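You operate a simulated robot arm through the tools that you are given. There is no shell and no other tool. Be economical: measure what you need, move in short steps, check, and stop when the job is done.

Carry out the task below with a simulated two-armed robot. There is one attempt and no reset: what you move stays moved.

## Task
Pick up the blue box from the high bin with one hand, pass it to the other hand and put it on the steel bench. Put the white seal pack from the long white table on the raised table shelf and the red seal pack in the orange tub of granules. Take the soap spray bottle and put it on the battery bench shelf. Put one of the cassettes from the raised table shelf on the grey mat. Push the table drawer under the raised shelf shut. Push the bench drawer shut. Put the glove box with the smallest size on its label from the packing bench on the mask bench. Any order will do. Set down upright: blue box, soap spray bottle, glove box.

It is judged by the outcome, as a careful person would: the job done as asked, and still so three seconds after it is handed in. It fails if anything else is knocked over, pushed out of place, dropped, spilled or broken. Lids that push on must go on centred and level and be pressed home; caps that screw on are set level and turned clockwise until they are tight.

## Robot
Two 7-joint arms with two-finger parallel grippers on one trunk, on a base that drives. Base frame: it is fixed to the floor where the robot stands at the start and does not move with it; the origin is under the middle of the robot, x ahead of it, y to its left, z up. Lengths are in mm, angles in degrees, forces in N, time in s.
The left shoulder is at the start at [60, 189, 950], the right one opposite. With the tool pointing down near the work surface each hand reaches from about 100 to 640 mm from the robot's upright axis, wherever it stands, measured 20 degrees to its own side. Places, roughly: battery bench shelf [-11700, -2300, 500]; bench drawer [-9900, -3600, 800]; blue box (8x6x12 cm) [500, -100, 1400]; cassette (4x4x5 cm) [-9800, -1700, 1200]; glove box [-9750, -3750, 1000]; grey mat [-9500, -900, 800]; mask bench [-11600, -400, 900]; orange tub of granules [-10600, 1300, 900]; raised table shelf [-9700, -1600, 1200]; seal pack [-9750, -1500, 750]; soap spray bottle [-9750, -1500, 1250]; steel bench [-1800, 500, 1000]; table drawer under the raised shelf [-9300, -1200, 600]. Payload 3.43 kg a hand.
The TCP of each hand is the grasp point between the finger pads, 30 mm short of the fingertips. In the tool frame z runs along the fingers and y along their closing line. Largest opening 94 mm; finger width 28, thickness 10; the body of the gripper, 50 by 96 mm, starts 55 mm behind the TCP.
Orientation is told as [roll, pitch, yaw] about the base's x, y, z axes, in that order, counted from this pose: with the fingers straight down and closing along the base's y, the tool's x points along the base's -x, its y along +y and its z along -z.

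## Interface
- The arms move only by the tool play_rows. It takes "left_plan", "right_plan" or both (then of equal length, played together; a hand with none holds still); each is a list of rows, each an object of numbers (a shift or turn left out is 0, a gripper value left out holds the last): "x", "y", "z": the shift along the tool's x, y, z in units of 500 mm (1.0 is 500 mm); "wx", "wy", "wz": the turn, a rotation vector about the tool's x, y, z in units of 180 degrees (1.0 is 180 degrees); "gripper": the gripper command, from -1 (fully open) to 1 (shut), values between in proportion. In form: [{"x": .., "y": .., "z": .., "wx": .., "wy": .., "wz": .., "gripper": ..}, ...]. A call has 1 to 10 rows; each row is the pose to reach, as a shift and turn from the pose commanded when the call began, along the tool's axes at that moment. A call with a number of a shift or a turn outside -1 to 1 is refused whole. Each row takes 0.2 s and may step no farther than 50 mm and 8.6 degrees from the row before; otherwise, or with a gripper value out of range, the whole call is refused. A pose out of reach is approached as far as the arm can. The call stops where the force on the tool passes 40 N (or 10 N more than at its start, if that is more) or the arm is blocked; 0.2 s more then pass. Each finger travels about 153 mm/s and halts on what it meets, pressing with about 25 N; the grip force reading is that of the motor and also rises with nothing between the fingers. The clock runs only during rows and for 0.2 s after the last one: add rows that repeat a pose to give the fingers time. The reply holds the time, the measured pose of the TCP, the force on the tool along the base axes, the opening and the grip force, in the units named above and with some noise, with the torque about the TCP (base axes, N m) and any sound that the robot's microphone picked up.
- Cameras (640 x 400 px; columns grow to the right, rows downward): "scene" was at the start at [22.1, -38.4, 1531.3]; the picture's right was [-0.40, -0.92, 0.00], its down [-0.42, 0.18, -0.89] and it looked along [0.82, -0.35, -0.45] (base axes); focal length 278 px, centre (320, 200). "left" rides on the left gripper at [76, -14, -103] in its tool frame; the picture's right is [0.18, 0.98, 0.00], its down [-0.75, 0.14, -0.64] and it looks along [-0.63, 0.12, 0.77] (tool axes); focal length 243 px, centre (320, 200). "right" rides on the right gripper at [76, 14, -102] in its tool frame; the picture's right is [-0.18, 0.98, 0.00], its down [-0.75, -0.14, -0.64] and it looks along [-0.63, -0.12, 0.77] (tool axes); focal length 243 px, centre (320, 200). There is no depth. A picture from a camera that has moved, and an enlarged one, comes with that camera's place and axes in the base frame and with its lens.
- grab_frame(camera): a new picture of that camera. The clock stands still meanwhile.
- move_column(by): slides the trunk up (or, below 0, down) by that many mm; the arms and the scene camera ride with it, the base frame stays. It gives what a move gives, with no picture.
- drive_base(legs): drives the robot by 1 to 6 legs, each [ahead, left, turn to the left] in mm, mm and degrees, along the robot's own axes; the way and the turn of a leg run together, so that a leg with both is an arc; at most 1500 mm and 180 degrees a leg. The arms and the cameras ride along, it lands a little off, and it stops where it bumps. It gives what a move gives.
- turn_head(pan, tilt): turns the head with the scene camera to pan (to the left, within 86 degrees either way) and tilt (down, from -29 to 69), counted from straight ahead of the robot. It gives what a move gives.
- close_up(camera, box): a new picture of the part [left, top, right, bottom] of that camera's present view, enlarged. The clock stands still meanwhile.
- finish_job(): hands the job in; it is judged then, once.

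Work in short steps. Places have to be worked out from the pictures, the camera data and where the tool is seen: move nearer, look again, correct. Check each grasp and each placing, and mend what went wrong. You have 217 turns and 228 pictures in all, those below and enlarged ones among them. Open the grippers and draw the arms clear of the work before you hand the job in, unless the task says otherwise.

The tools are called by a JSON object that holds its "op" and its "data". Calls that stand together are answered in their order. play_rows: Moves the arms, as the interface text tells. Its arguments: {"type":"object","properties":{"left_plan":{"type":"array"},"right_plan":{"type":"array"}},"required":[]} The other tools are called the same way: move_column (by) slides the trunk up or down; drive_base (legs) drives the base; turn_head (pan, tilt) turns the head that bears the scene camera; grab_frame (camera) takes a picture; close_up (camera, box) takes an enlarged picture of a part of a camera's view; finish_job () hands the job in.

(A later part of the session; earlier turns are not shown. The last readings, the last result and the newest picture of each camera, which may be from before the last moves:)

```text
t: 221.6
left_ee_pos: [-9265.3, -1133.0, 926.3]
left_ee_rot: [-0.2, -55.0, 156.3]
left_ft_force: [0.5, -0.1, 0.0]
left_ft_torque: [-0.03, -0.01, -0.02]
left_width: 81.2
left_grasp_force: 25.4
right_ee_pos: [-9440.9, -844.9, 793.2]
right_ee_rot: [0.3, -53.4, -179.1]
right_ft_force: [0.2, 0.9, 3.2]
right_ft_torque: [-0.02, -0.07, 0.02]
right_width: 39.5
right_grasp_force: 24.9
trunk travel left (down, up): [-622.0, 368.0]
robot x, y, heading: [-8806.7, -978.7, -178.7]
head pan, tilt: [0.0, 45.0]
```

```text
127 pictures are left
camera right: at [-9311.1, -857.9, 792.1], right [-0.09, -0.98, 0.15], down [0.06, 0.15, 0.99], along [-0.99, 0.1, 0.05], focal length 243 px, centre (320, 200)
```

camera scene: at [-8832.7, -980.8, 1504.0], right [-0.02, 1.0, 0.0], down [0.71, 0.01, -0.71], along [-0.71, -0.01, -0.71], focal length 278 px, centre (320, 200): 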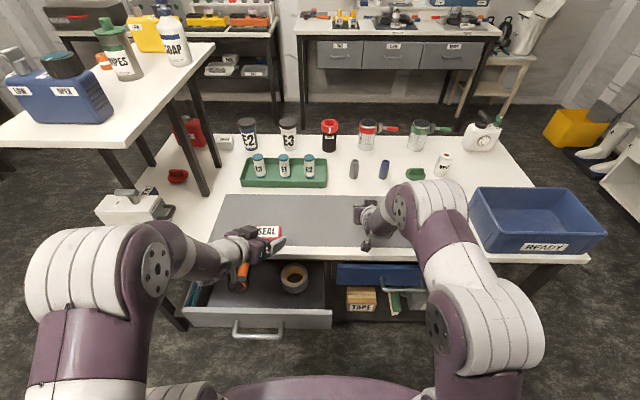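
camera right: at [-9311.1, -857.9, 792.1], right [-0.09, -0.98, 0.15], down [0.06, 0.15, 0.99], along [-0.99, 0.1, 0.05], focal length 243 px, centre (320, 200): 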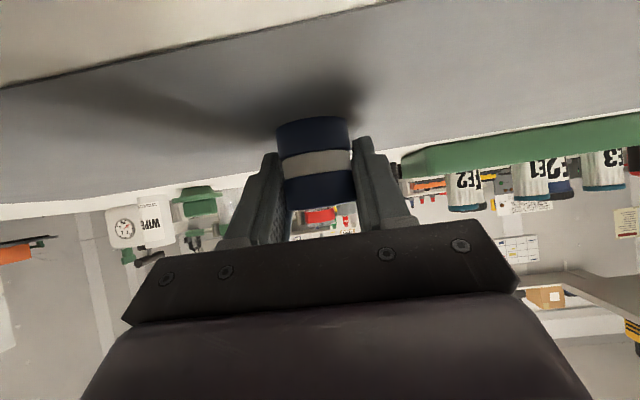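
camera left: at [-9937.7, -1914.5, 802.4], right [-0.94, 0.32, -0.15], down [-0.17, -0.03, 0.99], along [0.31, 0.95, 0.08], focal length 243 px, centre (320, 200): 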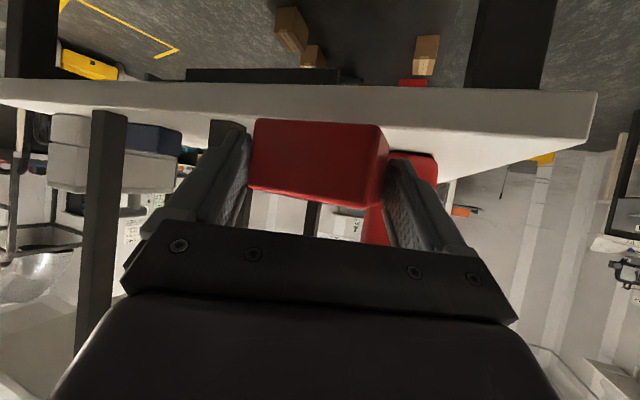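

Contact at 3 N. Release and withdraw along the tool axis.

{"op": "play_rows", "data": {"right_plan": [{"gripper": -0.2}, {"gripper": -0.6}, {"gripper": -0.6}, {"z": -0.06}, {"z": -0.13}, {"z": -0.21}]}}

{"op": "grab_frame", "data": {"camera": "right"}}

{"op": "close_up", "data": {"camera": "scene", "box": [160, 170, 480, 370]}}

```text
t: 222.9
left_ee_pos: [-9266.4, -1133.4, 927.5]
left_ee_rot: [0.0, -55.0, 156.2]
left_ft_force: [0.2, -0.3, -0.5]
left_ft_torque: [-0.01, -0.04, 0.03]
left_width: 81.2
left_grasp_force: 25.0
right_ee_pos: [-9353.6, -843.1, 851.2]
right_ee_rot: [0.3, -53.4, -179.0]
right_ft_force: [-0.2, -0.3, 0.6]
right_ft_torque: [0.01, -0.01, -0.02]
right_width: 75.4
right_grasp_force: 0.0
trunk travel left (down, up): [-622.0, 368.0]
robot x, y, heading: [-8809.6, -979.0, -178.7]
head pan, tilt: [0.0, 45.0]
```

```text
126 pictures are left
camera right: at [-9225.0, -855.0, 852.2], right [-0.09, -0.98, 0.15], down [0.06, 0.15, 0.99], along [-0.99, 0.1, 0.05], focal length 243 px, centre (320, 200)
```

right: 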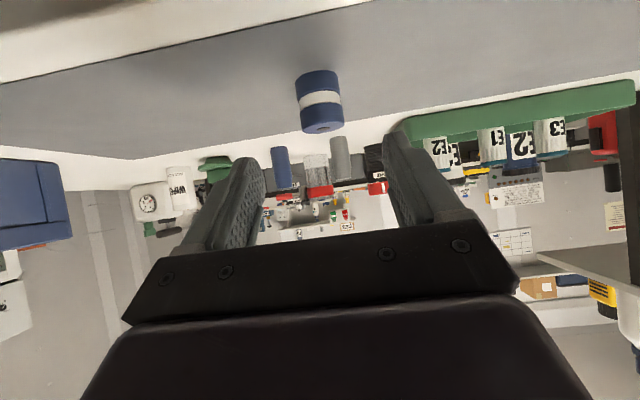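

```text
2.00 times, centred on (320, 270) of scene
camera zoom: at [-8829.8, -980.9, 1504.0], right [-0.02, 1.0, 0.0], down [0.71, 0.01, -0.71], along [-0.71, -0.01, -0.71], focal length 556 px, centre (320, 60)
```

zoom: 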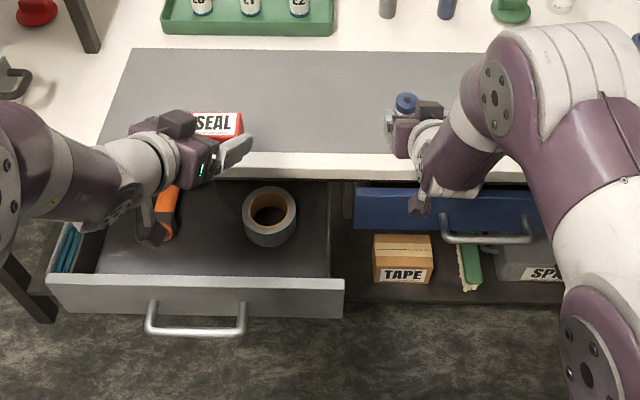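

Cassette stands on the mat. Now the grey drawer: front face at x ≈ −9188, y −1400…−955, top z ≈ 675. I back off, shift left, lower the trunk and use the closed right hand.

{"op": "drive_base", "data": {"legs": [[-310, 0, 0], [0, 330, -1.2]]}}

{"op": "move_column", "data": {"by": -175}}

{"op": "play_rows", "data": {"right_plan": [{"x": -0.022, "z": 0.03, "gripper": 1}, {"x": -0.045, "z": 0.06, "gripper": 1}, {"x": -0.067, "z": 0.09, "gripper": 1}]}}

{"op": "grab_frame", "data": {"camera": "scene"}}

{"op": "grab_frame", "data": {"camera": "right"}}

```text
t: 226.8
left_ee_pos: [-8949.3, -1445.3, 925.9]
left_ee_rot: [-0.2, -55.0, 155.9]
left_ft_force: [-0.1, -0.5, -1.5]
left_ft_torque: [-0.01, -0.04, -0.01]
left_width: 81.1
left_grasp_force: 25.1
right_ee_pos: [-9034.8, -1153.3, 851.2]
right_ee_rot: [0.2, -53.4, -179.5]
right_ft_force: [0.2, -0.3, 0.1]
right_ft_torque: [0.01, 0.0, -0.04]
right_width: 75.4
right_grasp_force: 0.1
trunk travel left (down, up): [-622.0, 368.0]
robot x, y, heading: [-8485.0, -1293.0, -179.1]
head pan, tilt: [0.0, 45.0]
```

```text
t: 228.8
left_ee_pos: [-8949.0, -1443.8, 751.8]
left_ee_rot: [-0.1, -55.1, 155.9]
left_ft_force: [-0.1, 0.0, -0.6]
left_ft_torque: [-0.01, 0.02, 0.03]
left_width: 81.2
left_grasp_force: 25.1
right_ee_pos: [-9034.0, -1153.4, 677.2]
right_ee_rot: [0.3, -53.3, -179.6]
right_ft_force: [0.6, 0.0, 0.2]
right_ft_torque: [-0.03, 0.02, -0.03]
right_width: 75.1
right_grasp_force: 0.1
trunk travel left (down, up): [-447.0, 543.0]
robot x, y, heading: [-8487.9, -1289.7, -179.2]
head pan, tilt: [0.0, 45.0]
```

```text
t: 229.6
left_ee_pos: [-8949.1, -1444.1, 752.0]
left_ee_rot: [-0.1, -55.0, 156.0]
left_ft_force: [-0.3, -0.2, -1.2]
left_ft_torque: [-0.01, -0.02, -0.03]
left_width: 81.2
left_grasp_force: 24.7
right_ee_pos: [-9088.4, -1153.3, 679.5]
right_ee_rot: [0.3, -53.3, -179.7]
right_ft_force: [0.2, 0.5, -0.3]
right_ft_torque: [0.0, -0.01, 0.0]
right_width: 0.0
right_grasp_force: 24.7
trunk travel left (down, up): [-447.0, 543.0]
robot x, y, heading: [-8491.0, -1293.0, -179.2]
head pan, tilt: [0.0, 45.0]
```

```text
124 pictures are left
camera scene: at [-8512.2, -1295.0, 1329.0], right [-0.01, 1.0, 0.0], down [0.71, 0.01, -0.71], along [-0.71, -0.01, -0.71], focal length 278 px, centre (320, 200)
```

scene: 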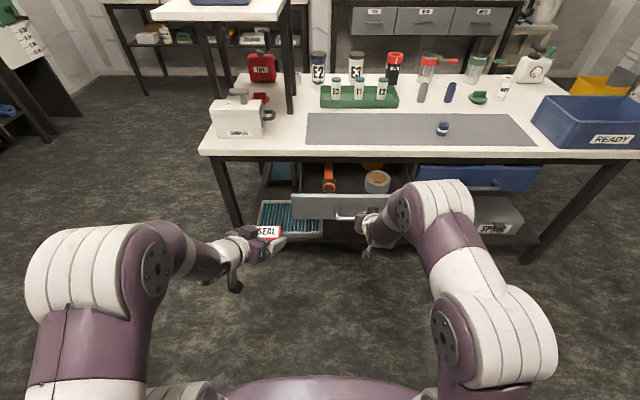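

```text
123 pictures are left
camera right: at [-8960.7, -1166.3, 678.4], right [-0.1, -0.98, 0.15], down [0.06, 0.14, 0.99], along [-0.99, 0.11, 0.05], focal length 243 px, centre (320, 200)
```

right: 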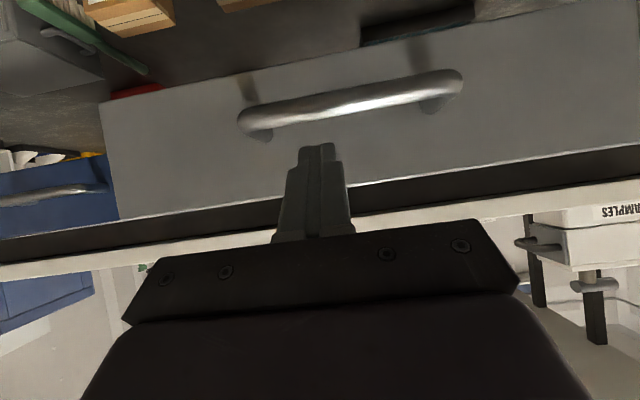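

Fingertips aim at the face just above the handle, near its centre. Drive forward to push; it stops when force rises.

{"op": "drive_base", "data": {"legs": [[150, 0, 0]]}}

{"op": "grab_frame", "data": {"camera": "right"}}

{"op": "grab_frame", "data": {"camera": "scene"}}

```text
t: 230.9
left_ee_pos: [-9102.9, -1446.5, 750.6]
left_ee_rot: [-0.1, -54.9, 155.8]
left_ft_force: [-0.4, 1.1, -0.9]
left_ft_torque: [0.01, -0.02, -0.01]
left_width: 80.8
left_grasp_force: 25.0
right_ee_pos: [-9241.2, -1154.2, 677.7]
right_ee_rot: [0.3, -53.2, -179.6]
right_ft_force: [0.2, 0.2, 0.5]
right_ft_torque: [0.02, 0.0, 0.01]
right_width: 0.1
right_grasp_force: 24.7
trunk travel left (down, up): [-447.0, 543.0]
robot x, y, heading: [-8642.5, -1290.8, -179.3]
head pan, tilt: [0.0, 45.0]
```

```text
122 pictures are left
camera right: at [-9112.8, -1167.4, 677.8], right [-0.1, -0.98, 0.15], down [0.06, 0.14, 0.99], along [-0.99, 0.11, 0.05], focal length 243 px, centre (320, 200)
```

right: 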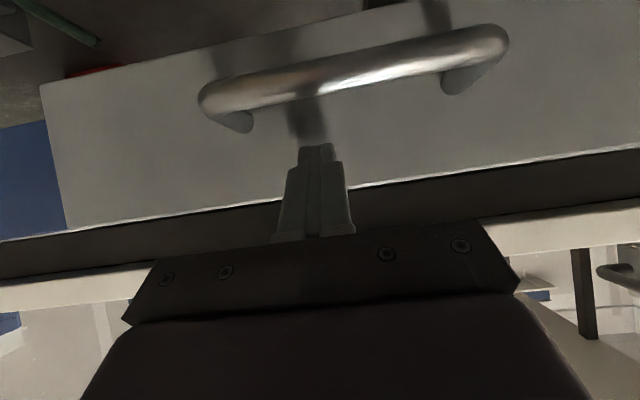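

```text
121 pictures are left
camera scene: at [-8665.4, -1296.9, 1329.0], right [-0.01, 1.0, 0.0], down [0.71, 0.01, -0.71], along [-0.71, -0.01, -0.71], focal length 278 px, centre (320, 200)
```

scene: 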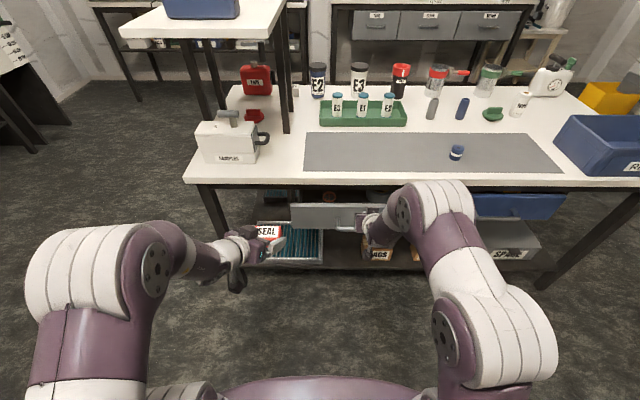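

The drawer is moving in; still slightly proud of the blue one. Continue.

{"op": "drive_base", "data": {"legs": [[50, 0, 0]]}}

{"op": "close_up", "data": {"camera": "scene", "box": [240, 150, 480, 300]}}

{"op": "grab_frame", "data": {"camera": "right"}}

```text
t: 231.9
left_ee_pos: [-9151.6, -1445.7, 750.6]
left_ee_rot: [-0.2, -54.9, 155.9]
left_ft_force: [-0.4, -0.6, -1.1]
left_ft_torque: [-0.01, 0.0, -0.03]
left_width: 81.1
left_grasp_force: 25.0
right_ee_pos: [-9291.5, -1154.4, 678.2]
right_ee_rot: [0.4, -53.2, -179.8]
right_ft_force: [-0.8, 0.4, -0.3]
right_ft_torque: [-0.03, -0.01, 0.0]
right_width: 0.0
right_grasp_force: 24.7
trunk travel left (down, up): [-447.0, 543.0]
robot x, y, heading: [-8691.1, -1294.2, -179.5]
head pan, tilt: [0.0, 45.0]
```

```text
2.67 times, centred on (360, 225) of scene
camera zoom: at [-8715.8, -1297.5, 1329.0], right [-0.01, 1.0, 0.0], down [0.71, 0.01, -0.71], along [-0.71, -0.01, -0.71], focal length 742 px, centre (213, 133)
```

zoom: 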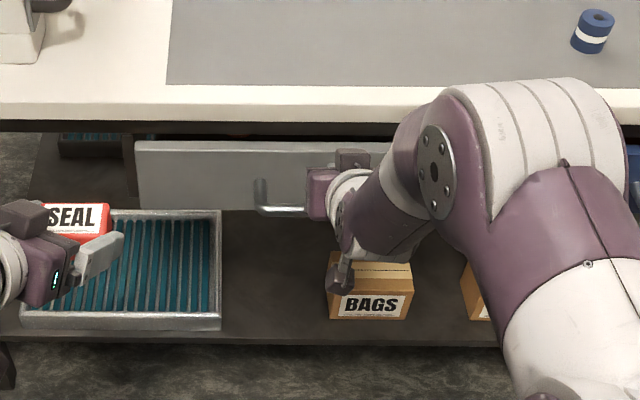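

```text
119 pictures are left
camera right: at [-9163.0, -1168.3, 677.6], right [-0.1, -0.98, 0.15], down [0.06, 0.14, 0.99], along [-0.99, 0.11, 0.05], focal length 243 px, centre (320, 200)
```

right: 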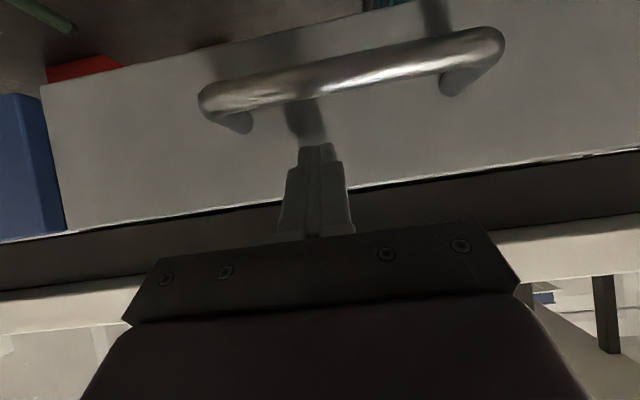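

The grey front now looks about flush with the blue one; push a bit more to feel the end stop.

{"op": "drive_base", "data": {"legs": [[20, 0, 0]]}}

{"op": "close_up", "data": {"camera": "right", "box": [0, 60, 240, 260]}}

```text
t: 232.7
left_ee_pos: [-9163.3, -1445.5, 752.2]
left_ee_rot: [-0.1, -54.8, 155.8]
left_ft_force: [1.5, -0.6, -0.5]
left_ft_torque: [0.0, -0.01, -0.02]
left_width: 81.2
left_grasp_force: 24.9
right_ee_pos: [-9297.8, -1154.4, 674.0]
right_ee_rot: [0.1, -52.4, -179.6]
right_ft_force: [15.1, -0.7, 6.5]
right_ft_torque: [-0.01, 0.12, -0.04]
right_width: 0.2
right_grasp_force: 24.5
trunk travel left (down, up): [-447.0, 543.0]
robot x, y, heading: [-8704.4, -1292.2, -179.4]
head pan, tilt: [0.0, 45.0]
stopped in leg 1: the force on the tool passed its limit (the readings are from after the stop); the commanded pose is now the measured one
```

```text
2.00 times, centred on (120, 160) of right
camera zoom: at [-9169.2, -1168.1, 675.8], right [-0.1, -0.98, 0.15], down [0.04, 0.14, 0.99], along [-0.99, 0.11, 0.03], focal length 485 px, centre (720, 280)
```

zoom: 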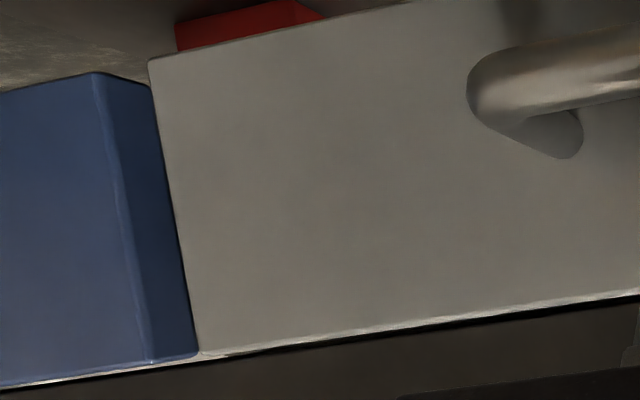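

End stop reached: drawer shut. Back off and drive around the table's right end to the orange tub.

{"op": "drive_base", "data": {"legs": [[-300, 0, 0], [0, -1300, 0], [0, -450, 0]]}}

{"op": "move_column", "data": {"by": 250}}

{"op": "turn_head", "data": {"pan": 0, "tilt": 25}}

{"op": "grab_frame", "data": {"camera": "scene"}}

```text
t: 243.3
left_ee_pos: [-8902.3, 315.6, 749.8]
left_ee_rot: [-0.1, -54.9, 156.3]
left_ft_force: [-0.5, 0.8, -0.5]
left_ft_torque: [-0.02, 0.0, 0.02]
left_width: 80.9
left_grasp_force: 25.1
right_ee_pos: [-9039.9, 605.9, 672.8]
right_ee_rot: [0.3, -52.3, -179.0]
right_ft_force: [0.9, -0.4, 0.6]
right_ft_torque: [0.0, -0.03, 0.04]
right_width: 0.0
right_grasp_force: 25.6
trunk travel left (down, up): [-447.0, 543.0]
robot x, y, heading: [-8442.2, 473.1, -178.8]
head pan, tilt: [0.0, 45.0]
```

```text
t: 245.8
left_ee_pos: [-8902.7, 315.3, 1001.5]
left_ee_rot: [-0.1, -54.9, 156.3]
left_ft_force: [0.5, 1.0, -0.4]
left_ft_torque: [0.0, 0.04, -0.01]
left_width: 80.9
left_grasp_force: 24.3
right_ee_pos: [-9041.0, 605.8, 922.6]
right_ee_rot: [0.2, -52.2, -179.1]
right_ft_force: [-0.4, 0.1, -0.3]
right_ft_torque: [0.01, -0.02, -0.01]
right_width: 0.0
right_grasp_force: 25.0
trunk travel left (down, up): [-697.0, 293.0]
robot x, y, heading: [-8446.2, 466.9, -178.8]
head pan, tilt: [0.0, 45.0]
```

```text
t: 246.7
left_ee_pos: [-8901.9, 315.1, 1001.3]
left_ee_rot: [0.0, -54.9, 156.3]
left_ft_force: [0.1, 0.5, -0.7]
left_ft_torque: [0.0, 0.0, 0.0]
left_width: 81.2
left_grasp_force: 25.0
right_ee_pos: [-9039.9, 605.6, 922.7]
right_ee_rot: [0.2, -52.3, -179.1]
right_ft_force: [-0.4, 0.4, 0.2]
right_ft_torque: [-0.01, 0.02, 0.01]
right_width: 0.1
right_grasp_force: 24.7
trunk travel left (down, up): [-697.0, 293.0]
robot x, y, heading: [-8444.9, 473.2, -178.7]
head pan, tilt: [0.0, 25.0]
```

```text
117 pictures are left
camera scene: at [-8478.0, 466.9, 1609.5], right [-0.02, 1.0, 0.0], down [0.42, 0.01, -0.91], along [-0.91, -0.02, -0.42], focal length 278 px, centre (320, 200)
```

scene: 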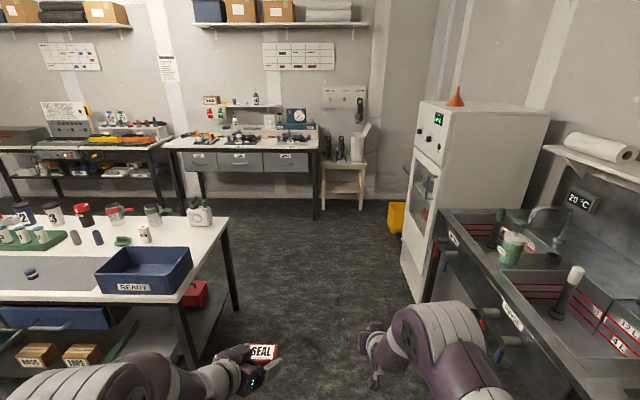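

The passage (y −110…1020) is wide enough. Drive ahead 2100 mm, then turn right to face the tub.

{"op": "drive_base", "data": {"legs": [[1100, 0, 0], [1050, 0, 0], [0, 0, -91]]}}

{"op": "turn_head", "data": {"pan": 0, "tilt": 30}}

{"op": "grab_frame", "data": {"camera": "scene"}}

```text
t: 260.8
left_ee_pos: [-10769.7, 954.1, 999.1]
left_ee_rot: [-0.1, -54.8, 66.7]
left_ft_force: [0.5, -0.5, -1.1]
left_ft_torque: [-0.05, 0.01, -0.01]
left_width: 80.6
left_grasp_force: 25.0
right_ee_pos: [-10488.7, 1094.2, 923.6]
right_ee_rot: [0.1, -52.5, 92.6]
right_ft_force: [-3.2, 0.1, -0.5]
right_ft_torque: [0.02, 0.05, 0.03]
right_width: 0.1
right_grasp_force: 24.5
trunk travel left (down, up): [-697.0, 293.0]
robot x, y, heading: [-10612.1, 498.9, 91.6]
head pan, tilt: [0.0, 25.0]
stopped in leg 3: the force on the tool passed its limit (the readings are from after the stop); the commanded pose is now the measured one
```

```text
t: 261.5
left_ee_pos: [-10771.6, 954.6, 1000.4]
left_ee_rot: [-0.1, -54.9, 66.8]
left_ft_force: [0.3, -0.4, -0.9]
left_ft_torque: [0.0, 0.0, 0.01]
left_width: 80.8
left_grasp_force: 25.6
right_ee_pos: [-10488.2, 1094.8, 924.4]
right_ee_rot: [0.0, -52.5, 92.5]
right_ft_force: [-1.5, 1.4, 0.3]
right_ft_torque: [0.01, -0.01, 0.04]
right_width: 0.0
right_grasp_force: 25.3
trunk travel left (down, up): [-697.0, 293.0]
robot x, y, heading: [-10612.1, 499.5, 91.6]
head pan, tilt: [0.0, 30.0]
```

```text
116 pictures are left
camera scene: at [-10615.2, 525.2, 1601.7], right [1.0, 0.03, 0.0], down [0.01, -0.5, -0.87], along [-0.02, 0.87, -0.5], focal length 278 px, centre (320, 200)
```

scene: 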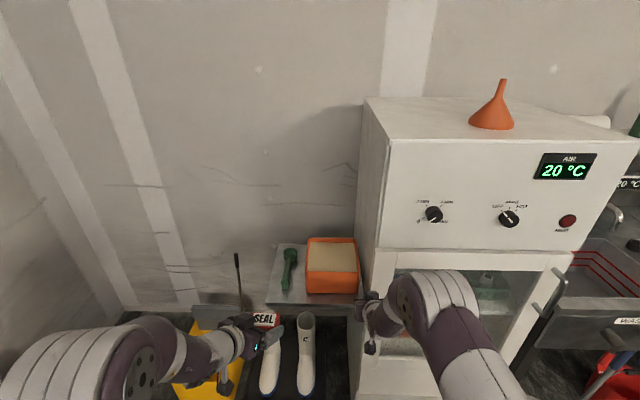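

The right hand brushed the oven's edge; I back up, fold the right arm downwards, then line the left hand up with the orange tub at ≈ (−10585, 1320).

{"op": "drive_base", "data": {"legs": [[-150, 0, -1.5]]}}

{"op": "play_rows", "data": {"right_plan": [{"x": 0.0297, "y": -0.03, "z": -0.0763, "wy": 0.0414}, {"x": 0.0594, "y": -0.0606, "z": -0.1526, "wy": 0.0829}, {"x": 0.0891, "y": -0.0909, "z": -0.2289, "wy": 0.1243}, {"x": 0.1189, "y": -0.1211, "z": -0.3051, "wy": 0.1657}, {"x": 0.1486, "y": -0.1514, "z": -0.3814, "wy": 0.2071}, {"x": 0.1783, "y": -0.1817, "z": -0.4577, "wy": 0.2486}, {"x": 0.208, "y": -0.212, "z": -0.534, "wy": 0.29}]}}

{"op": "close_up", "data": {"camera": "scene", "box": [200, 180, 440, 330]}}

```text
t: 262.9
left_ee_pos: [-10754.4, 809.0, 1000.0]
left_ee_rot: [-0.2, -54.9, 64.9]
left_ft_force: [0.4, 0.3, -0.2]
left_ft_torque: [-0.01, 0.0, 0.05]
left_width: 80.5
left_grasp_force: 25.1
right_ee_pos: [-10467.8, 940.9, 923.6]
right_ee_rot: [-0.1, -52.3, 90.8]
right_ft_force: [-1.1, -0.5, 0.0]
right_ft_torque: [-0.01, 0.02, 0.02]
right_width: 0.0
right_grasp_force: 25.1
trunk travel left (down, up): [-697.0, 293.0]
robot x, y, heading: [-10608.1, 347.1, 89.6]
head pan, tilt: [0.0, 30.0]
```

```text
t: 264.5
left_ee_pos: [-10753.6, 809.7, 1000.3]
left_ee_rot: [-0.1, -54.8, 64.9]
left_ft_force: [-0.1, -0.6, -0.9]
left_ft_torque: [0.03, 0.0, 0.0]
left_width: 80.9
left_grasp_force: 24.9
right_ee_pos: [-10372.9, 683.2, 965.1]
right_ee_rot: [1.1, -8.1, 90.8]
right_ft_force: [0.2, 0.0, -0.3]
right_ft_torque: [-0.01, 0.0, 0.0]
right_width: 0.0
right_grasp_force: 25.1
right hand out of reach, approached as far as the arm can: row 4, 5, 6, 7
trunk travel left (down, up): [-697.0, 293.0]
robot x, y, heading: [-10612.8, 346.0, 89.8]
head pan, tilt: [0.0, 30.0]
```

```text
2.67 times, centred on (320, 255) of scene
camera zoom: at [-10612.2, 376.5, 1601.6], right [1.0, 0.0, 0.0], down [0.0, -0.5, -0.87], along [0.0, 0.87, -0.5], focal length 742 px, centre (320, 53)
```

zoom: 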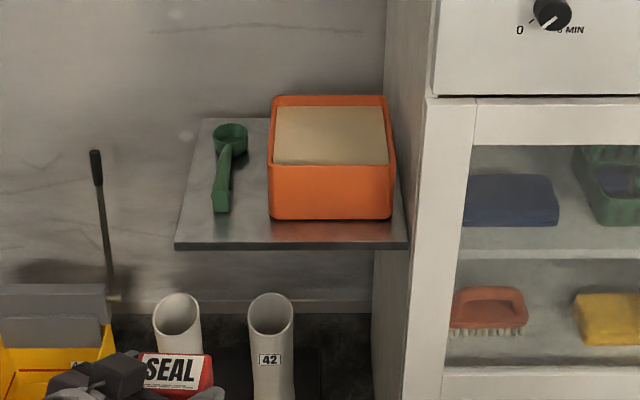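

Tub ≈ 180×180 mm, centre ≈ (−10595, 1320), rim ≈ z 923. Drive forward 300 / right 120 with the pack above rim height, then look with the left camera.

{"op": "drive_base", "data": {"legs": [[300, -120, 0]]}}

{"op": "grab_frame", "data": {"camera": "left"}}

{"op": "grab_frame", "data": {"camera": "scene"}}

```text
t: 266.6
left_ee_pos: [-10631.4, 1109.4, 1000.8]
left_ee_rot: [-0.1, -54.8, 64.6]
left_ft_force: [-0.4, 0.0, -1.3]
left_ft_torque: [0.0, 0.0, 0.0]
left_width: 80.6
left_grasp_force: 25.4
right_ee_pos: [-10252.8, 981.8, 964.6]
right_ee_rot: [1.1, -8.3, 90.6]
right_ft_force: [-1.2, 0.4, 0.7]
right_ft_torque: [-0.01, 0.0, 0.03]
right_width: 0.0
right_grasp_force: 24.9
trunk travel left (down, up): [-697.0, 293.0]
robot x, y, heading: [-10490.9, 645.1, 89.6]
head pan, tilt: [0.0, 30.0]
```

```text
114 pictures are left
camera left: at [-10673.8, 988.9, 997.1], right [-0.93, 0.33, -0.15], down [-0.17, -0.02, 0.99], along [0.32, 0.94, 0.07], focal length 243 px, centre (320, 200)
```

left: 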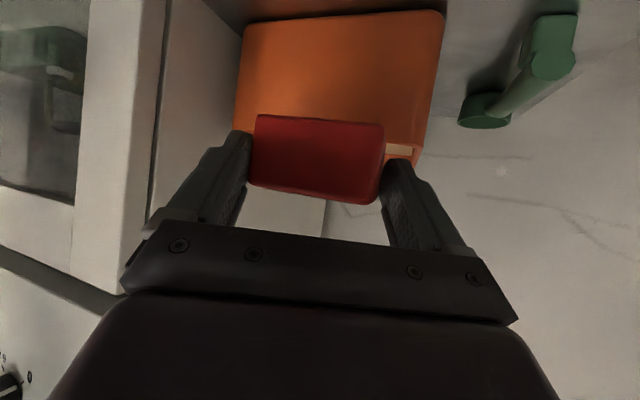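

```text
113 pictures are left
camera scene: at [-10492.0, 675.1, 1601.6], right [1.0, -0.01, 0.0], down [0.0, -0.5, -0.87], along [0.01, 0.87, -0.5], focal length 278 px, centre (320, 200)
```

scene: 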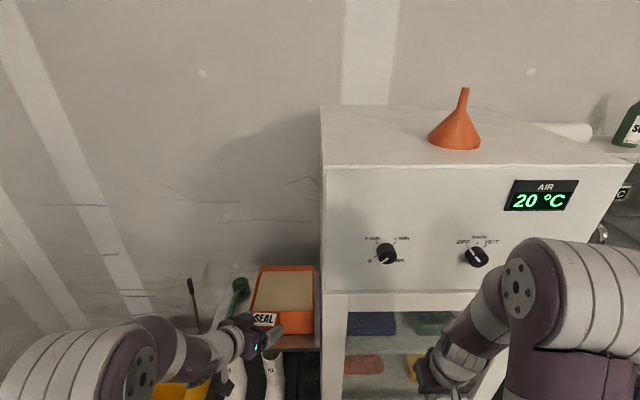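

{"op": "close_up", "data": {"camera": "scene", "box": [200, 250, 360, 350]}}

```text
4.00 times, centred on (280, 300) of scene
camera zoom: at [-10492.0, 675.1, 1601.6], right [1.0, -0.01, 0.0], down [0.0, -0.5, -0.87], along [0.01, 0.87, -0.5], focal length 1113 px, centre (480, -200)
```

zoom: 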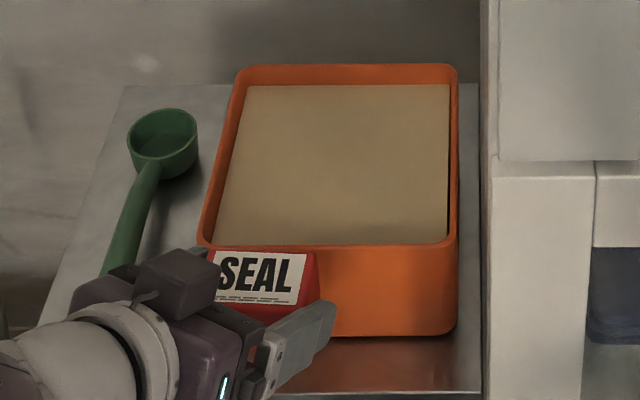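

Rim ≈ z 962, tub centre ≈ (−10588, 1267), granules ≈ 945. Raise 25 mm and move over the tub.

{"op": "play_rows", "data": {"left_plan": [{"x": -0.041, "z": -0.029}, {"x": -0.084, "y": 0.013, "z": 0.032}, {"x": -0.127, "y": 0.026, "z": 0.093}, {"x": -0.17, "y": 0.039, "z": 0.154}, {"x": -0.212, "y": 0.052, "z": 0.215}]}}

{"op": "grab_frame", "data": {"camera": "left"}}

{"op": "close_up", "data": {"camera": "scene", "box": [200, 250, 360, 350]}}

```text
t: 267.8
left_ee_pos: [-10590.9, 1259.6, 1022.7]
left_ee_rot: [-0.3, -54.8, 64.7]
left_ft_force: [-0.1, 0.5, -1.0]
left_ft_torque: [-0.04, 0.06, -0.02]
left_width: 80.9
left_grasp_force: 24.7
right_ee_pos: [-10251.8, 982.7, 962.7]
right_ee_rot: [1.1, -8.2, 90.6]
right_ft_force: [0.3, 0.8, -0.1]
right_ft_torque: [0.0, -0.01, 0.0]
right_width: 0.0
right_grasp_force: 25.6
trunk travel left (down, up): [-697.0, 293.0]
robot x, y, heading: [-10489.7, 644.1, 89.6]
head pan, tilt: [0.0, 30.0]
```

```text
111 pictures are left
camera left: at [-10632.9, 1139.2, 1019.4], right [-0.93, 0.33, -0.15], down [-0.17, -0.02, 0.99], along [0.32, 0.94, 0.07], focal length 243 px, centre (320, 200)
```

left: 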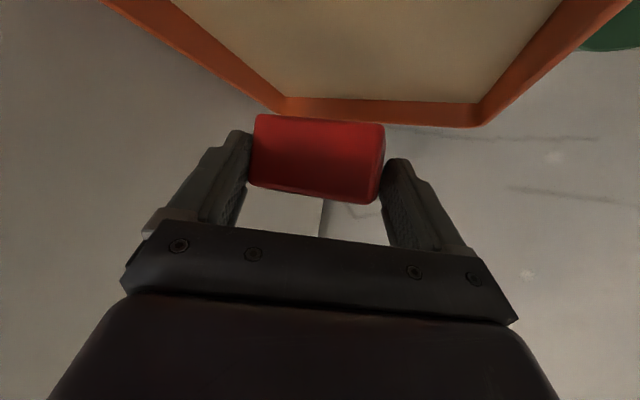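

```text
4.00 times, centred on (280, 300) of scene
camera zoom: at [-10491.9, 677.1, 1601.6], right [1.0, -0.01, 0.0], down [0.0, -0.5, -0.87], along [0.01, 0.87, -0.5], focal length 1113 px, centre (480, -200)
```

zoom: 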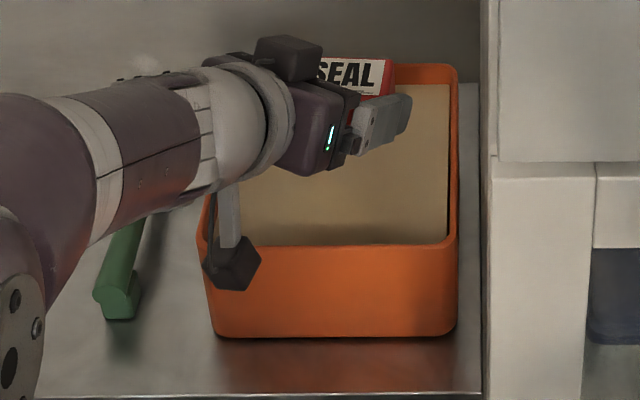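

Over the tub. Lower 40 mm, then small steps.

{"op": "play_rows", "data": {"left_plan": [{"x": 0.033, "z": 0.023}, {"x": 0.0655, "z": 0.046}]}}

{"op": "play_rows", "data": {"left_plan": [{"x": 0.0049, "z": 0.0034}, {"x": 0.0098, "z": 0.0069}]}}

{"op": "grab_frame", "data": {"camera": "left"}}

```text
t: 268.4
left_ee_pos: [-10591.5, 1257.3, 983.2]
left_ee_rot: [-0.1, -54.8, 64.6]
left_ft_force: [0.2, 0.3, -0.6]
left_ft_torque: [-0.02, 0.04, -0.03]
left_width: 80.6
left_grasp_force: 24.8
right_ee_pos: [-10252.3, 981.5, 963.9]
right_ee_rot: [1.0, -8.2, 90.5]
right_ft_force: [0.5, -0.2, -0.6]
right_ft_torque: [-0.04, 0.02, 0.02]
right_width: 0.1
right_grasp_force: 24.9
trunk travel left (down, up): [-697.0, 293.0]
robot x, y, heading: [-10490.0, 648.9, 89.4]
head pan, tilt: [0.0, 30.0]
```

```text
t: 269.0
left_ee_pos: [-10592.7, 1255.8, 978.5]
left_ee_rot: [-0.1, -54.9, 64.5]
left_ft_force: [0.7, 0.2, -0.8]
left_ft_torque: [0.0, 0.0, 0.03]
left_width: 80.5
left_grasp_force: 24.8
right_ee_pos: [-10253.2, 980.9, 964.6]
right_ee_rot: [1.1, -8.3, 90.6]
right_ft_force: [-0.4, -0.1, 0.6]
right_ft_torque: [0.02, -0.05, 0.0]
right_width: 0.1
right_grasp_force: 24.5
trunk travel left (down, up): [-697.0, 293.0]
robot x, y, heading: [-10487.9, 647.4, 89.3]
head pan, tilt: [0.0, 30.0]
```

```text
109 pictures are left
camera left: at [-10634.4, 1135.1, 974.8], right [-0.93, 0.33, -0.15], down [-0.17, -0.02, 0.99], along [0.32, 0.94, 0.07], focal length 243 px, centre (320, 200)
```

left: 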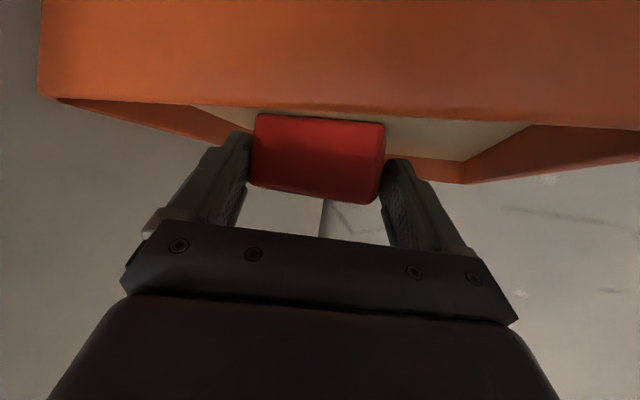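

{"op": "play_rows", "data": {"left_plan": [{"x": 0.0049, "z": 0.0034}, {"x": 0.0098, "z": 0.0069}]}}

{"op": "play_rows", "data": {"left_plan": [{"x": 0.0049, "z": 0.0034}, {"x": 0.0098, "z": 0.0069}]}}

{"op": "grab_frame", "data": {"camera": "left"}}

```text
t: 269.6
left_ee_pos: [-10590.2, 1255.1, 973.4]
left_ee_rot: [-0.1, -54.9, 64.6]
left_ft_force: [0.3, 0.6, -0.6]
left_ft_torque: [0.0, 0.03, -0.01]
left_width: 80.4
left_grasp_force: 24.9
right_ee_pos: [-10252.4, 982.4, 964.6]
right_ee_rot: [0.9, -8.2, 90.7]
right_ft_force: [0.2, 0.3, -0.5]
right_ft_torque: [-0.01, -0.01, -0.03]
right_width: 0.0
right_grasp_force: 24.7
trunk travel left (down, up): [-697.0, 293.0]
robot x, y, heading: [-10491.7, 645.0, 89.4]
head pan, tilt: [0.0, 30.0]
```

```text
t: 270.2
left_ee_pos: [-10590.0, 1255.6, 967.5]
left_ee_rot: [-0.1, -54.8, 64.6]
left_ft_force: [0.5, 0.1, -0.7]
left_ft_torque: [-0.01, 0.0, 0.02]
left_width: 80.6
left_grasp_force: 24.9
right_ee_pos: [-10252.3, 980.6, 964.9]
right_ee_rot: [0.9, -8.4, 90.6]
right_ft_force: [-0.1, -0.1, -0.4]
right_ft_torque: [0.0, -0.01, 0.0]
right_width: 0.1
right_grasp_force: 25.1
trunk travel left (down, up): [-697.0, 293.0]
robot x, y, heading: [-10493.3, 648.2, 89.7]
head pan, tilt: [0.0, 30.0]
```

```text
108 pictures are left
camera left: at [-10632.8, 1134.2, 963.2], right [-0.93, 0.33, -0.15], down [-0.17, -0.02, 0.99], along [0.32, 0.94, 0.07], focal length 243 px, centre (320, 200)
```

left: 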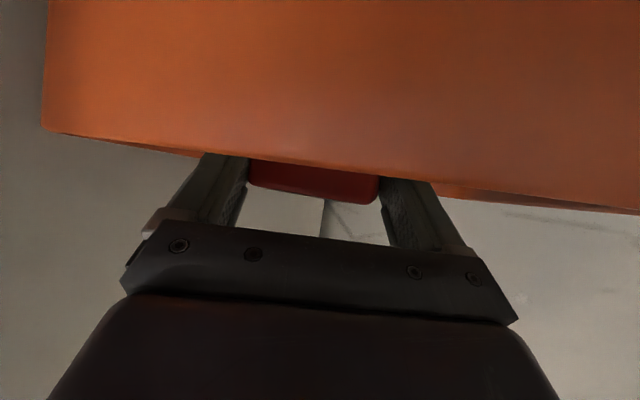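

Pack is inside the tub below the rim; go 5 mm lower and release gently.

{"op": "play_rows", "data": {"left_plan": [{"x": 0.0049, "z": 0.0034}, {"x": 0.0098, "z": 0.0069}]}}

{"op": "play_rows", "data": {"left_plan": [{"gripper": 0.05}, {"gripper": -0.4}, {"gripper": -0.9}, {"gripper": -0.9}]}}

{"op": "play_rows", "data": {"left_plan": [{"x": -0.04, "z": -0.028}, {"x": -0.09, "z": -0.063}, {"x": -0.14, "z": -0.098}]}}

{"op": "grab_frame", "data": {"camera": "left"}}

{"op": "close_up", "data": {"camera": "scene", "box": [200, 250, 360, 350]}}

```text
t: 270.8
left_ee_pos: [-10590.9, 1255.0, 961.3]
left_ee_rot: [-0.2, -54.8, 64.4]
left_ft_force: [0.5, 0.6, -0.6]
left_ft_torque: [0.02, -0.01, 0.01]
left_width: 80.3
left_grasp_force: 25.1
right_ee_pos: [-10252.5, 982.2, 963.4]
right_ee_rot: [1.1, -8.4, 90.6]
right_ft_force: [0.0, 0.2, 0.2]
right_ft_torque: [0.02, -0.01, -0.01]
right_width: 0.0
right_grasp_force: 25.2
trunk travel left (down, up): [-697.0, 293.0]
robot x, y, heading: [-10491.8, 647.9, 89.4]
head pan, tilt: [0.0, 30.0]
```

```text
t: 271.8
left_ee_pos: [-10589.8, 1255.1, 961.3]
left_ee_rot: [-0.1, -54.9, 64.6]
left_ft_force: [-0.5, 0.4, -0.3]
left_ft_torque: [0.03, -0.02, 0.03]
left_width: 89.2
left_grasp_force: 0.0
right_ee_pos: [-10252.7, 980.6, 963.7]
right_ee_rot: [1.1, -8.3, 90.5]
right_ft_force: [-0.3, -0.1, 0.4]
right_ft_torque: [0.0, -0.02, -0.03]
right_width: 0.0
right_grasp_force: 25.2
trunk travel left (down, up): [-697.0, 293.0]
robot x, y, heading: [-10491.7, 646.2, 89.4]
head pan, tilt: [0.0, 30.0]
```

```text
t: 272.6
left_ee_pos: [-10590.3, 1254.6, 1049.3]
left_ee_rot: [-0.3, -54.9, 64.6]
left_ft_force: [1.0, -0.7, -0.7]
left_ft_torque: [0.0, -0.01, -0.01]
left_width: 89.3
left_grasp_force: 0.0
right_ee_pos: [-10252.6, 981.1, 965.0]
right_ee_rot: [1.0, -8.2, 90.6]
right_ft_force: [-0.4, 0.0, 0.0]
right_ft_torque: [0.02, -0.01, -0.03]
right_width: 0.0
right_grasp_force: 25.2
trunk travel left (down, up): [-697.0, 293.0]
robot x, y, heading: [-10488.3, 646.5, 89.6]
head pan, tilt: [0.0, 30.0]
```

```text
107 pictures are left
camera left: at [-10633.1, 1134.8, 1045.0], right [-0.93, 0.33, -0.15], down [-0.17, -0.02, 0.99], along [0.32, 0.94, 0.07], focal length 243 px, centre (320, 200)
```

left: 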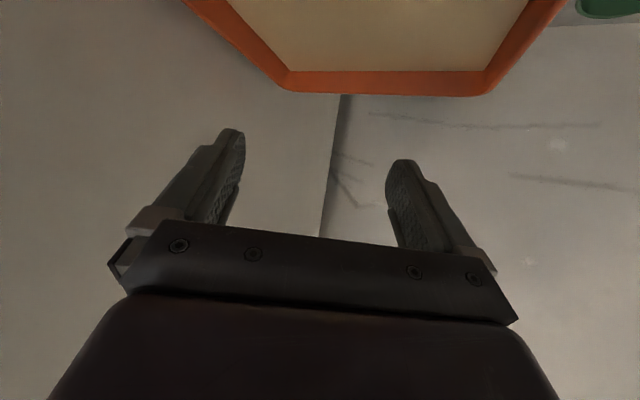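

```text
4.00 times, centred on (280, 300) of scene
camera zoom: at [-10492.0, 674.2, 1601.6], right [1.0, -0.01, 0.0], down [0.0, -0.5, -0.87], along [0.01, 0.87, -0.5], focal length 1113 px, centre (480, -200)
```

zoom: 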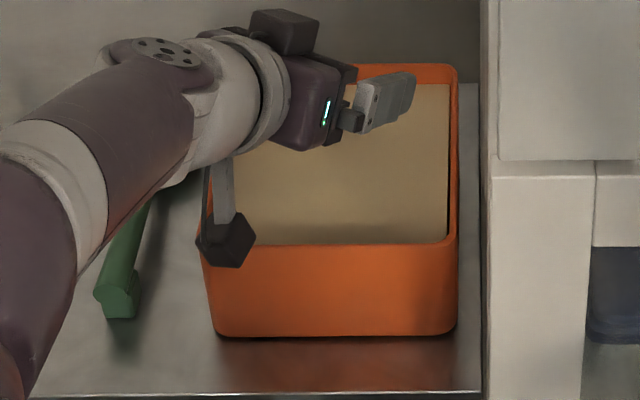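

The pack is hidden behind the hand; back off 250 mm and check.

{"op": "drive_base", "data": {"legs": [[-250, 0, 0]]}}

{"op": "close_up", "data": {"camera": "scene", "box": [220, 190, 380, 290]}}

```text
t: 274.4
left_ee_pos: [-10591.9, 1016.9, 1048.0]
left_ee_rot: [-0.1, -54.9, 64.3]
left_ft_force: [1.0, 0.1, 0.6]
left_ft_torque: [0.03, 0.03, 0.02]
left_width: 89.1
left_grasp_force: 0.0
right_ee_pos: [-10253.6, 741.0, 964.5]
right_ee_rot: [1.0, -8.3, 90.2]
right_ft_force: [-0.5, -0.1, 0.2]
right_ft_torque: [0.03, 0.0, -0.02]
right_width: 0.0
right_grasp_force: 25.2
trunk travel left (down, up): [-697.0, 293.0]
robot x, y, heading: [-10493.1, 408.0, 89.2]
head pan, tilt: [0.0, 30.0]
```

```text
4.00 times, centred on (300, 240) of scene
camera zoom: at [-10494.7, 435.7, 1601.6], right [1.0, -0.01, 0.0], down [-0.01, -0.5, -0.87], along [0.01, 0.87, -0.5], focal length 1113 px, centre (400, 40)
```

zoom: 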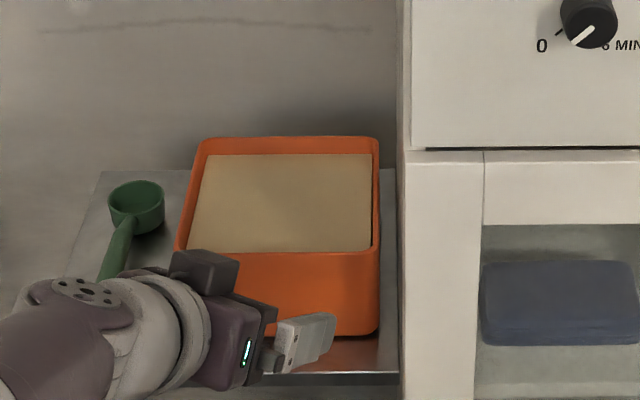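

No pack on the surface: it was released inside the tub below rim level and has sunk into the granules. Next: the white pack, from behind the table. Turn, back off, and strafe there.

{"op": "drive_base", "data": {"legs": [[0, 0, -90], [-320, 0, 0], [0, -1000, 0], [0, -950, 0]]}}

{"op": "turn_head", "data": {"pan": 0, "tilt": 30}}

{"op": "grab_frame", "data": {"camera": "scene"}}

```text
t: 289.4
left_ee_pos: [-10228.3, -1403.7, 1047.9]
left_ee_rot: [-0.1, -54.9, -26.3]
left_ft_force: [0.6, 0.1, -0.3]
left_ft_torque: [0.01, 0.0, 0.01]
left_width: 89.4
left_grasp_force: 0.1
right_ee_pos: [-10508.6, -1738.8, 964.5]
right_ee_rot: [1.0, -8.3, -0.3]
right_ft_force: [-0.1, 0.1, 0.4]
right_ft_torque: [-0.01, -0.02, 0.01]
right_width: 0.0
right_grasp_force: 25.3
trunk travel left (down, up): [-697.0, 293.0]
robot x, y, heading: [-10840.8, -1496.2, -1.1]
head pan, tilt: [0.0, 30.0]
```

```text
t: 290.0
left_ee_pos: [-10228.5, -1405.6, 1048.6]
left_ee_rot: [-0.1, -54.8, -26.2]
left_ft_force: [1.1, -0.4, -1.0]
left_ft_torque: [0.0, -0.01, 0.02]
left_width: 89.4
left_grasp_force: 0.1
right_ee_pos: [-10507.9, -1737.8, 963.4]
right_ee_rot: [1.1, -8.3, -0.3]
right_ft_force: [-0.1, 0.7, -0.3]
right_ft_torque: [-0.02, 0.01, -0.01]
right_width: 0.0
right_grasp_force: 25.1
trunk travel left (down, up): [-697.0, 293.0]
robot x, y, heading: [-10838.9, -1495.2, -1.4]
head pan, tilt: [0.0, 30.0]
```

```text
104 pictures are left
camera scene: at [-10811.0, -1499.3, 1601.7], right [-0.03, -1.0, 0.0], down [-0.5, 0.01, -0.87], along [0.87, -0.02, -0.5], focal length 278 px, centre (320, 200)
```

scene: 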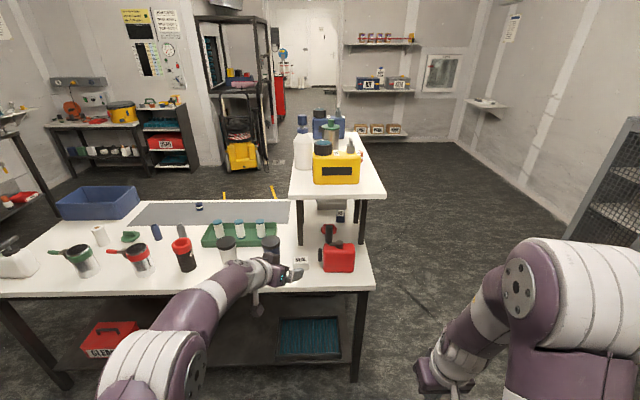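

{"op": "close_up", "data": {"camera": "scene", "box": [250, 90, 410, 190]}}

{"op": "close_up", "data": {"camera": "scene", "box": [230, 200, 390, 300]}}

```text
4.00 times, centred on (330, 140) of scene
camera zoom: at [-10811.0, -1499.3, 1601.7], right [-0.03, -1.0, 0.0], down [-0.5, 0.01, -0.87], along [0.87, -0.02, -0.5], focal length 1113 px, centre (280, 440)
```

zoom: 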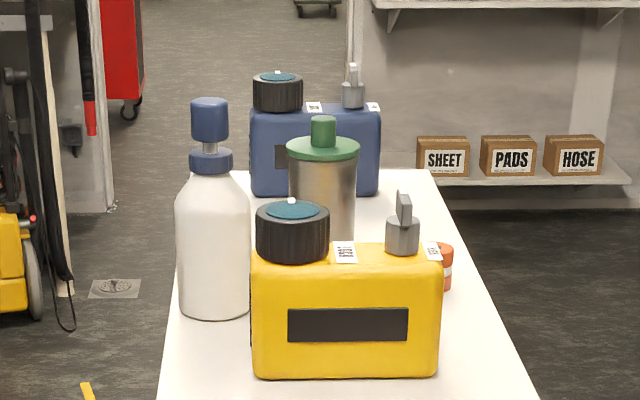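

```text
4.00 times, centred on (310, 250) of scene
camera zoom: at [-10811.0, -1499.3, 1601.7], right [-0.03, -1.0, 0.0], down [-0.5, 0.01, -0.87], along [0.87, -0.02, -0.5], focal length 1113 px, centre (360, 0)
```

zoom: 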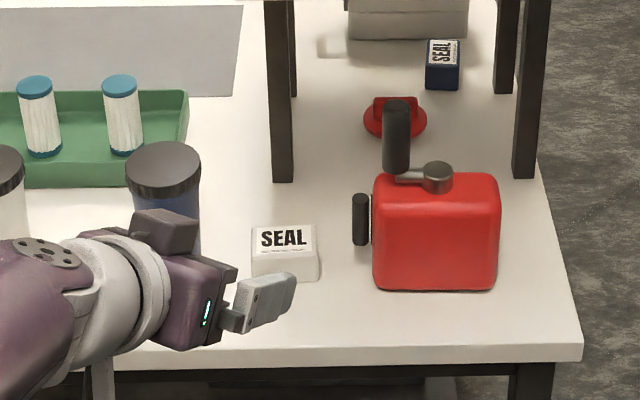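

White pack at ≈ (−9915, −1441), free on both sides. Lower trunk, straighten the left hand (yaw 0) and bring it to z ≈ 797 before driving in.

{"op": "move_column", "data": {"by": -75}}

{"op": "play_rows", "data": {"left_plan": [{"x": 0.056, "y": -0.0148, "z": 0.0428, "wx": -0.0238, "wz": -0.0167, "gripper": -1}, {"x": 0.112, "y": -0.0296, "z": 0.0856, "wx": -0.0476, "wz": -0.0334}, {"x": 0.168, "y": -0.0444, "z": 0.1284, "wx": -0.0714, "wz": -0.0502}, {"x": 0.224, "y": -0.0592, "z": 0.1712, "wx": -0.0952, "wz": -0.0669}, {"x": 0.28, "y": -0.074, "z": 0.214, "wx": -0.119, "wz": -0.0836}]}}

{"op": "drive_base", "data": {"legs": [[170, 0, 1.2]]}}

{"op": "grab_frame", "data": {"camera": "left"}}

```text
t: 291.1
left_ee_pos: [-10227.5, -1404.4, 973.3]
left_ee_rot: [-0.2, -54.9, -26.4]
left_ft_force: [-0.1, -0.5, -0.4]
left_ft_torque: [0.03, 0.0, 0.02]
left_width: 89.4
left_grasp_force: 0.2
right_ee_pos: [-10507.5, -1738.4, 889.8]
right_ee_rot: [1.0, -8.3, -0.2]
right_ft_force: [-0.9, -0.4, -0.1]
right_ft_torque: [0.02, -0.02, -0.03]
right_width: 0.0
right_grasp_force: 25.5
trunk travel left (down, up): [-622.0, 368.0]
robot x, y, heading: [-10840.6, -1500.6, -1.5]
head pan, tilt: [0.0, 30.0]
```

```text
t: 292.3
left_ee_pos: [-10234.5, -1382.0, 851.3]
left_ee_rot: [-1.0, -54.5, -9.0]
left_ft_force: [1.0, 0.3, 0.1]
left_ft_torque: [0.03, 0.01, 0.01]
left_width: 93.9
left_grasp_force: 0.1
left hand out of reach, approached as far as the arm can: row 2, 3, 4, 5
right_ee_pos: [-10507.3, -1738.6, 889.9]
right_ee_rot: [1.0, -8.2, -0.3]
right_ft_force: [0.3, 0.8, 0.8]
right_ft_torque: [0.04, 0.0, 0.0]
right_width: 0.0
right_grasp_force: 24.8
trunk travel left (down, up): [-622.0, 368.0]
robot x, y, heading: [-10839.7, -1495.2, -1.5]
head pan, tilt: [0.0, 30.0]
```

```text
t: 293.8
left_ee_pos: [-10064.5, -1372.1, 851.4]
left_ee_rot: [-1.1, -54.6, -7.9]
left_ft_force: [-0.3, 0.0, -0.2]
left_ft_torque: [0.01, -0.04, 0.01]
left_width: 93.9
left_grasp_force: 0.0
right_ee_pos: [-10331.4, -1734.6, 889.2]
right_ee_rot: [1.0, -8.2, 0.9]
right_ft_force: [0.5, -0.8, -0.9]
right_ft_torque: [-0.03, 0.06, -0.01]
right_width: 0.0
right_grasp_force: 24.7
trunk travel left (down, up): [-622.0, 368.0]
robot x, y, heading: [-10667.8, -1498.2, -0.1]
head pan, tilt: [0.0, 30.0]
```

```text
101 pictures are left
camera left: at [-10193.5, -1365.7, 848.7], right [0.04, 0.99, -0.16], down [-0.06, 0.16, 0.98], along [1.0, -0.03, 0.07], focal length 243 px, centre (320, 200)
```

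left: 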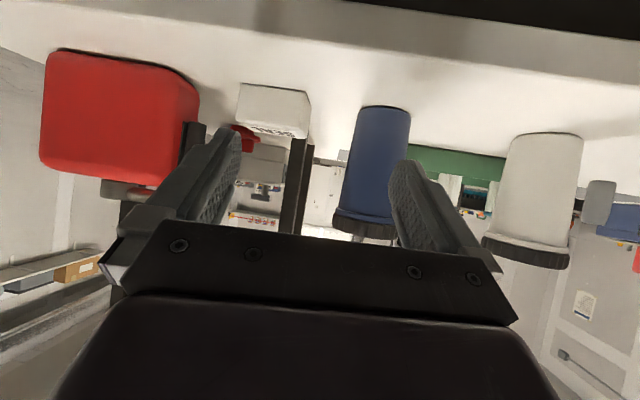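

The hand reached yaw −8°, z 851. That yaw suits; I shift right 49 mm and down 54 mm.

{"op": "play_rows", "data": {"left_plan": [{"x": 0.025, "y": -0.032, "z": 0.0272}, {"x": 0.05, "y": -0.064, "z": 0.0544}, {"x": 0.0745, "y": -0.0956, "z": 0.0816}]}}

{"op": "grab_frame", "data": {"camera": "left"}}

```text
t: 294.6
left_ee_pos: [-10051.7, -1383.2, 826.3]
left_ee_rot: [-1.6, -54.3, -8.0]
left_ft_force: [0.3, -0.5, -0.5]
left_ft_torque: [-0.01, 0.0, 0.0]
left_width: 94.1
left_grasp_force: 0.2
left hand out of reach, approached as far as the arm can: row 1, 2, 3
right_ee_pos: [-10331.6, -1735.5, 890.4]
right_ee_rot: [0.9, -8.2, 0.9]
right_ft_force: [0.0, 1.2, 0.1]
right_ft_torque: [0.0, -0.02, -0.01]
right_width: 0.0
right_grasp_force: 24.6
trunk travel left (down, up): [-622.0, 368.0]
robot x, y, heading: [-10669.1, -1501.2, -0.1]
head pan, tilt: [0.0, 30.0]
```

```text
100 pictures are left
camera left: at [-10179.7, -1375.6, 823.3], right [0.05, 0.98, -0.17], down [-0.06, 0.17, 0.98], along [1.0, -0.04, 0.06], focal length 243 px, centre (320, 200)
```

left: 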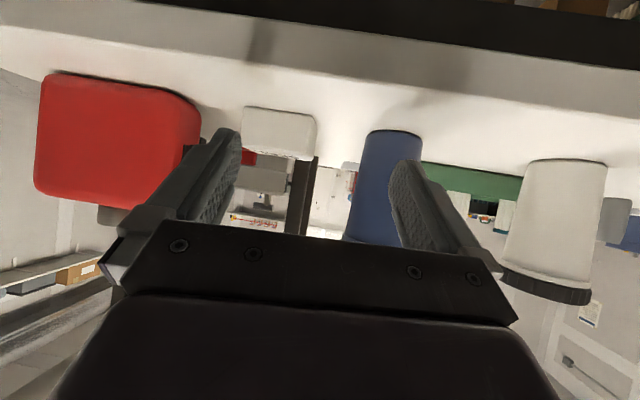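

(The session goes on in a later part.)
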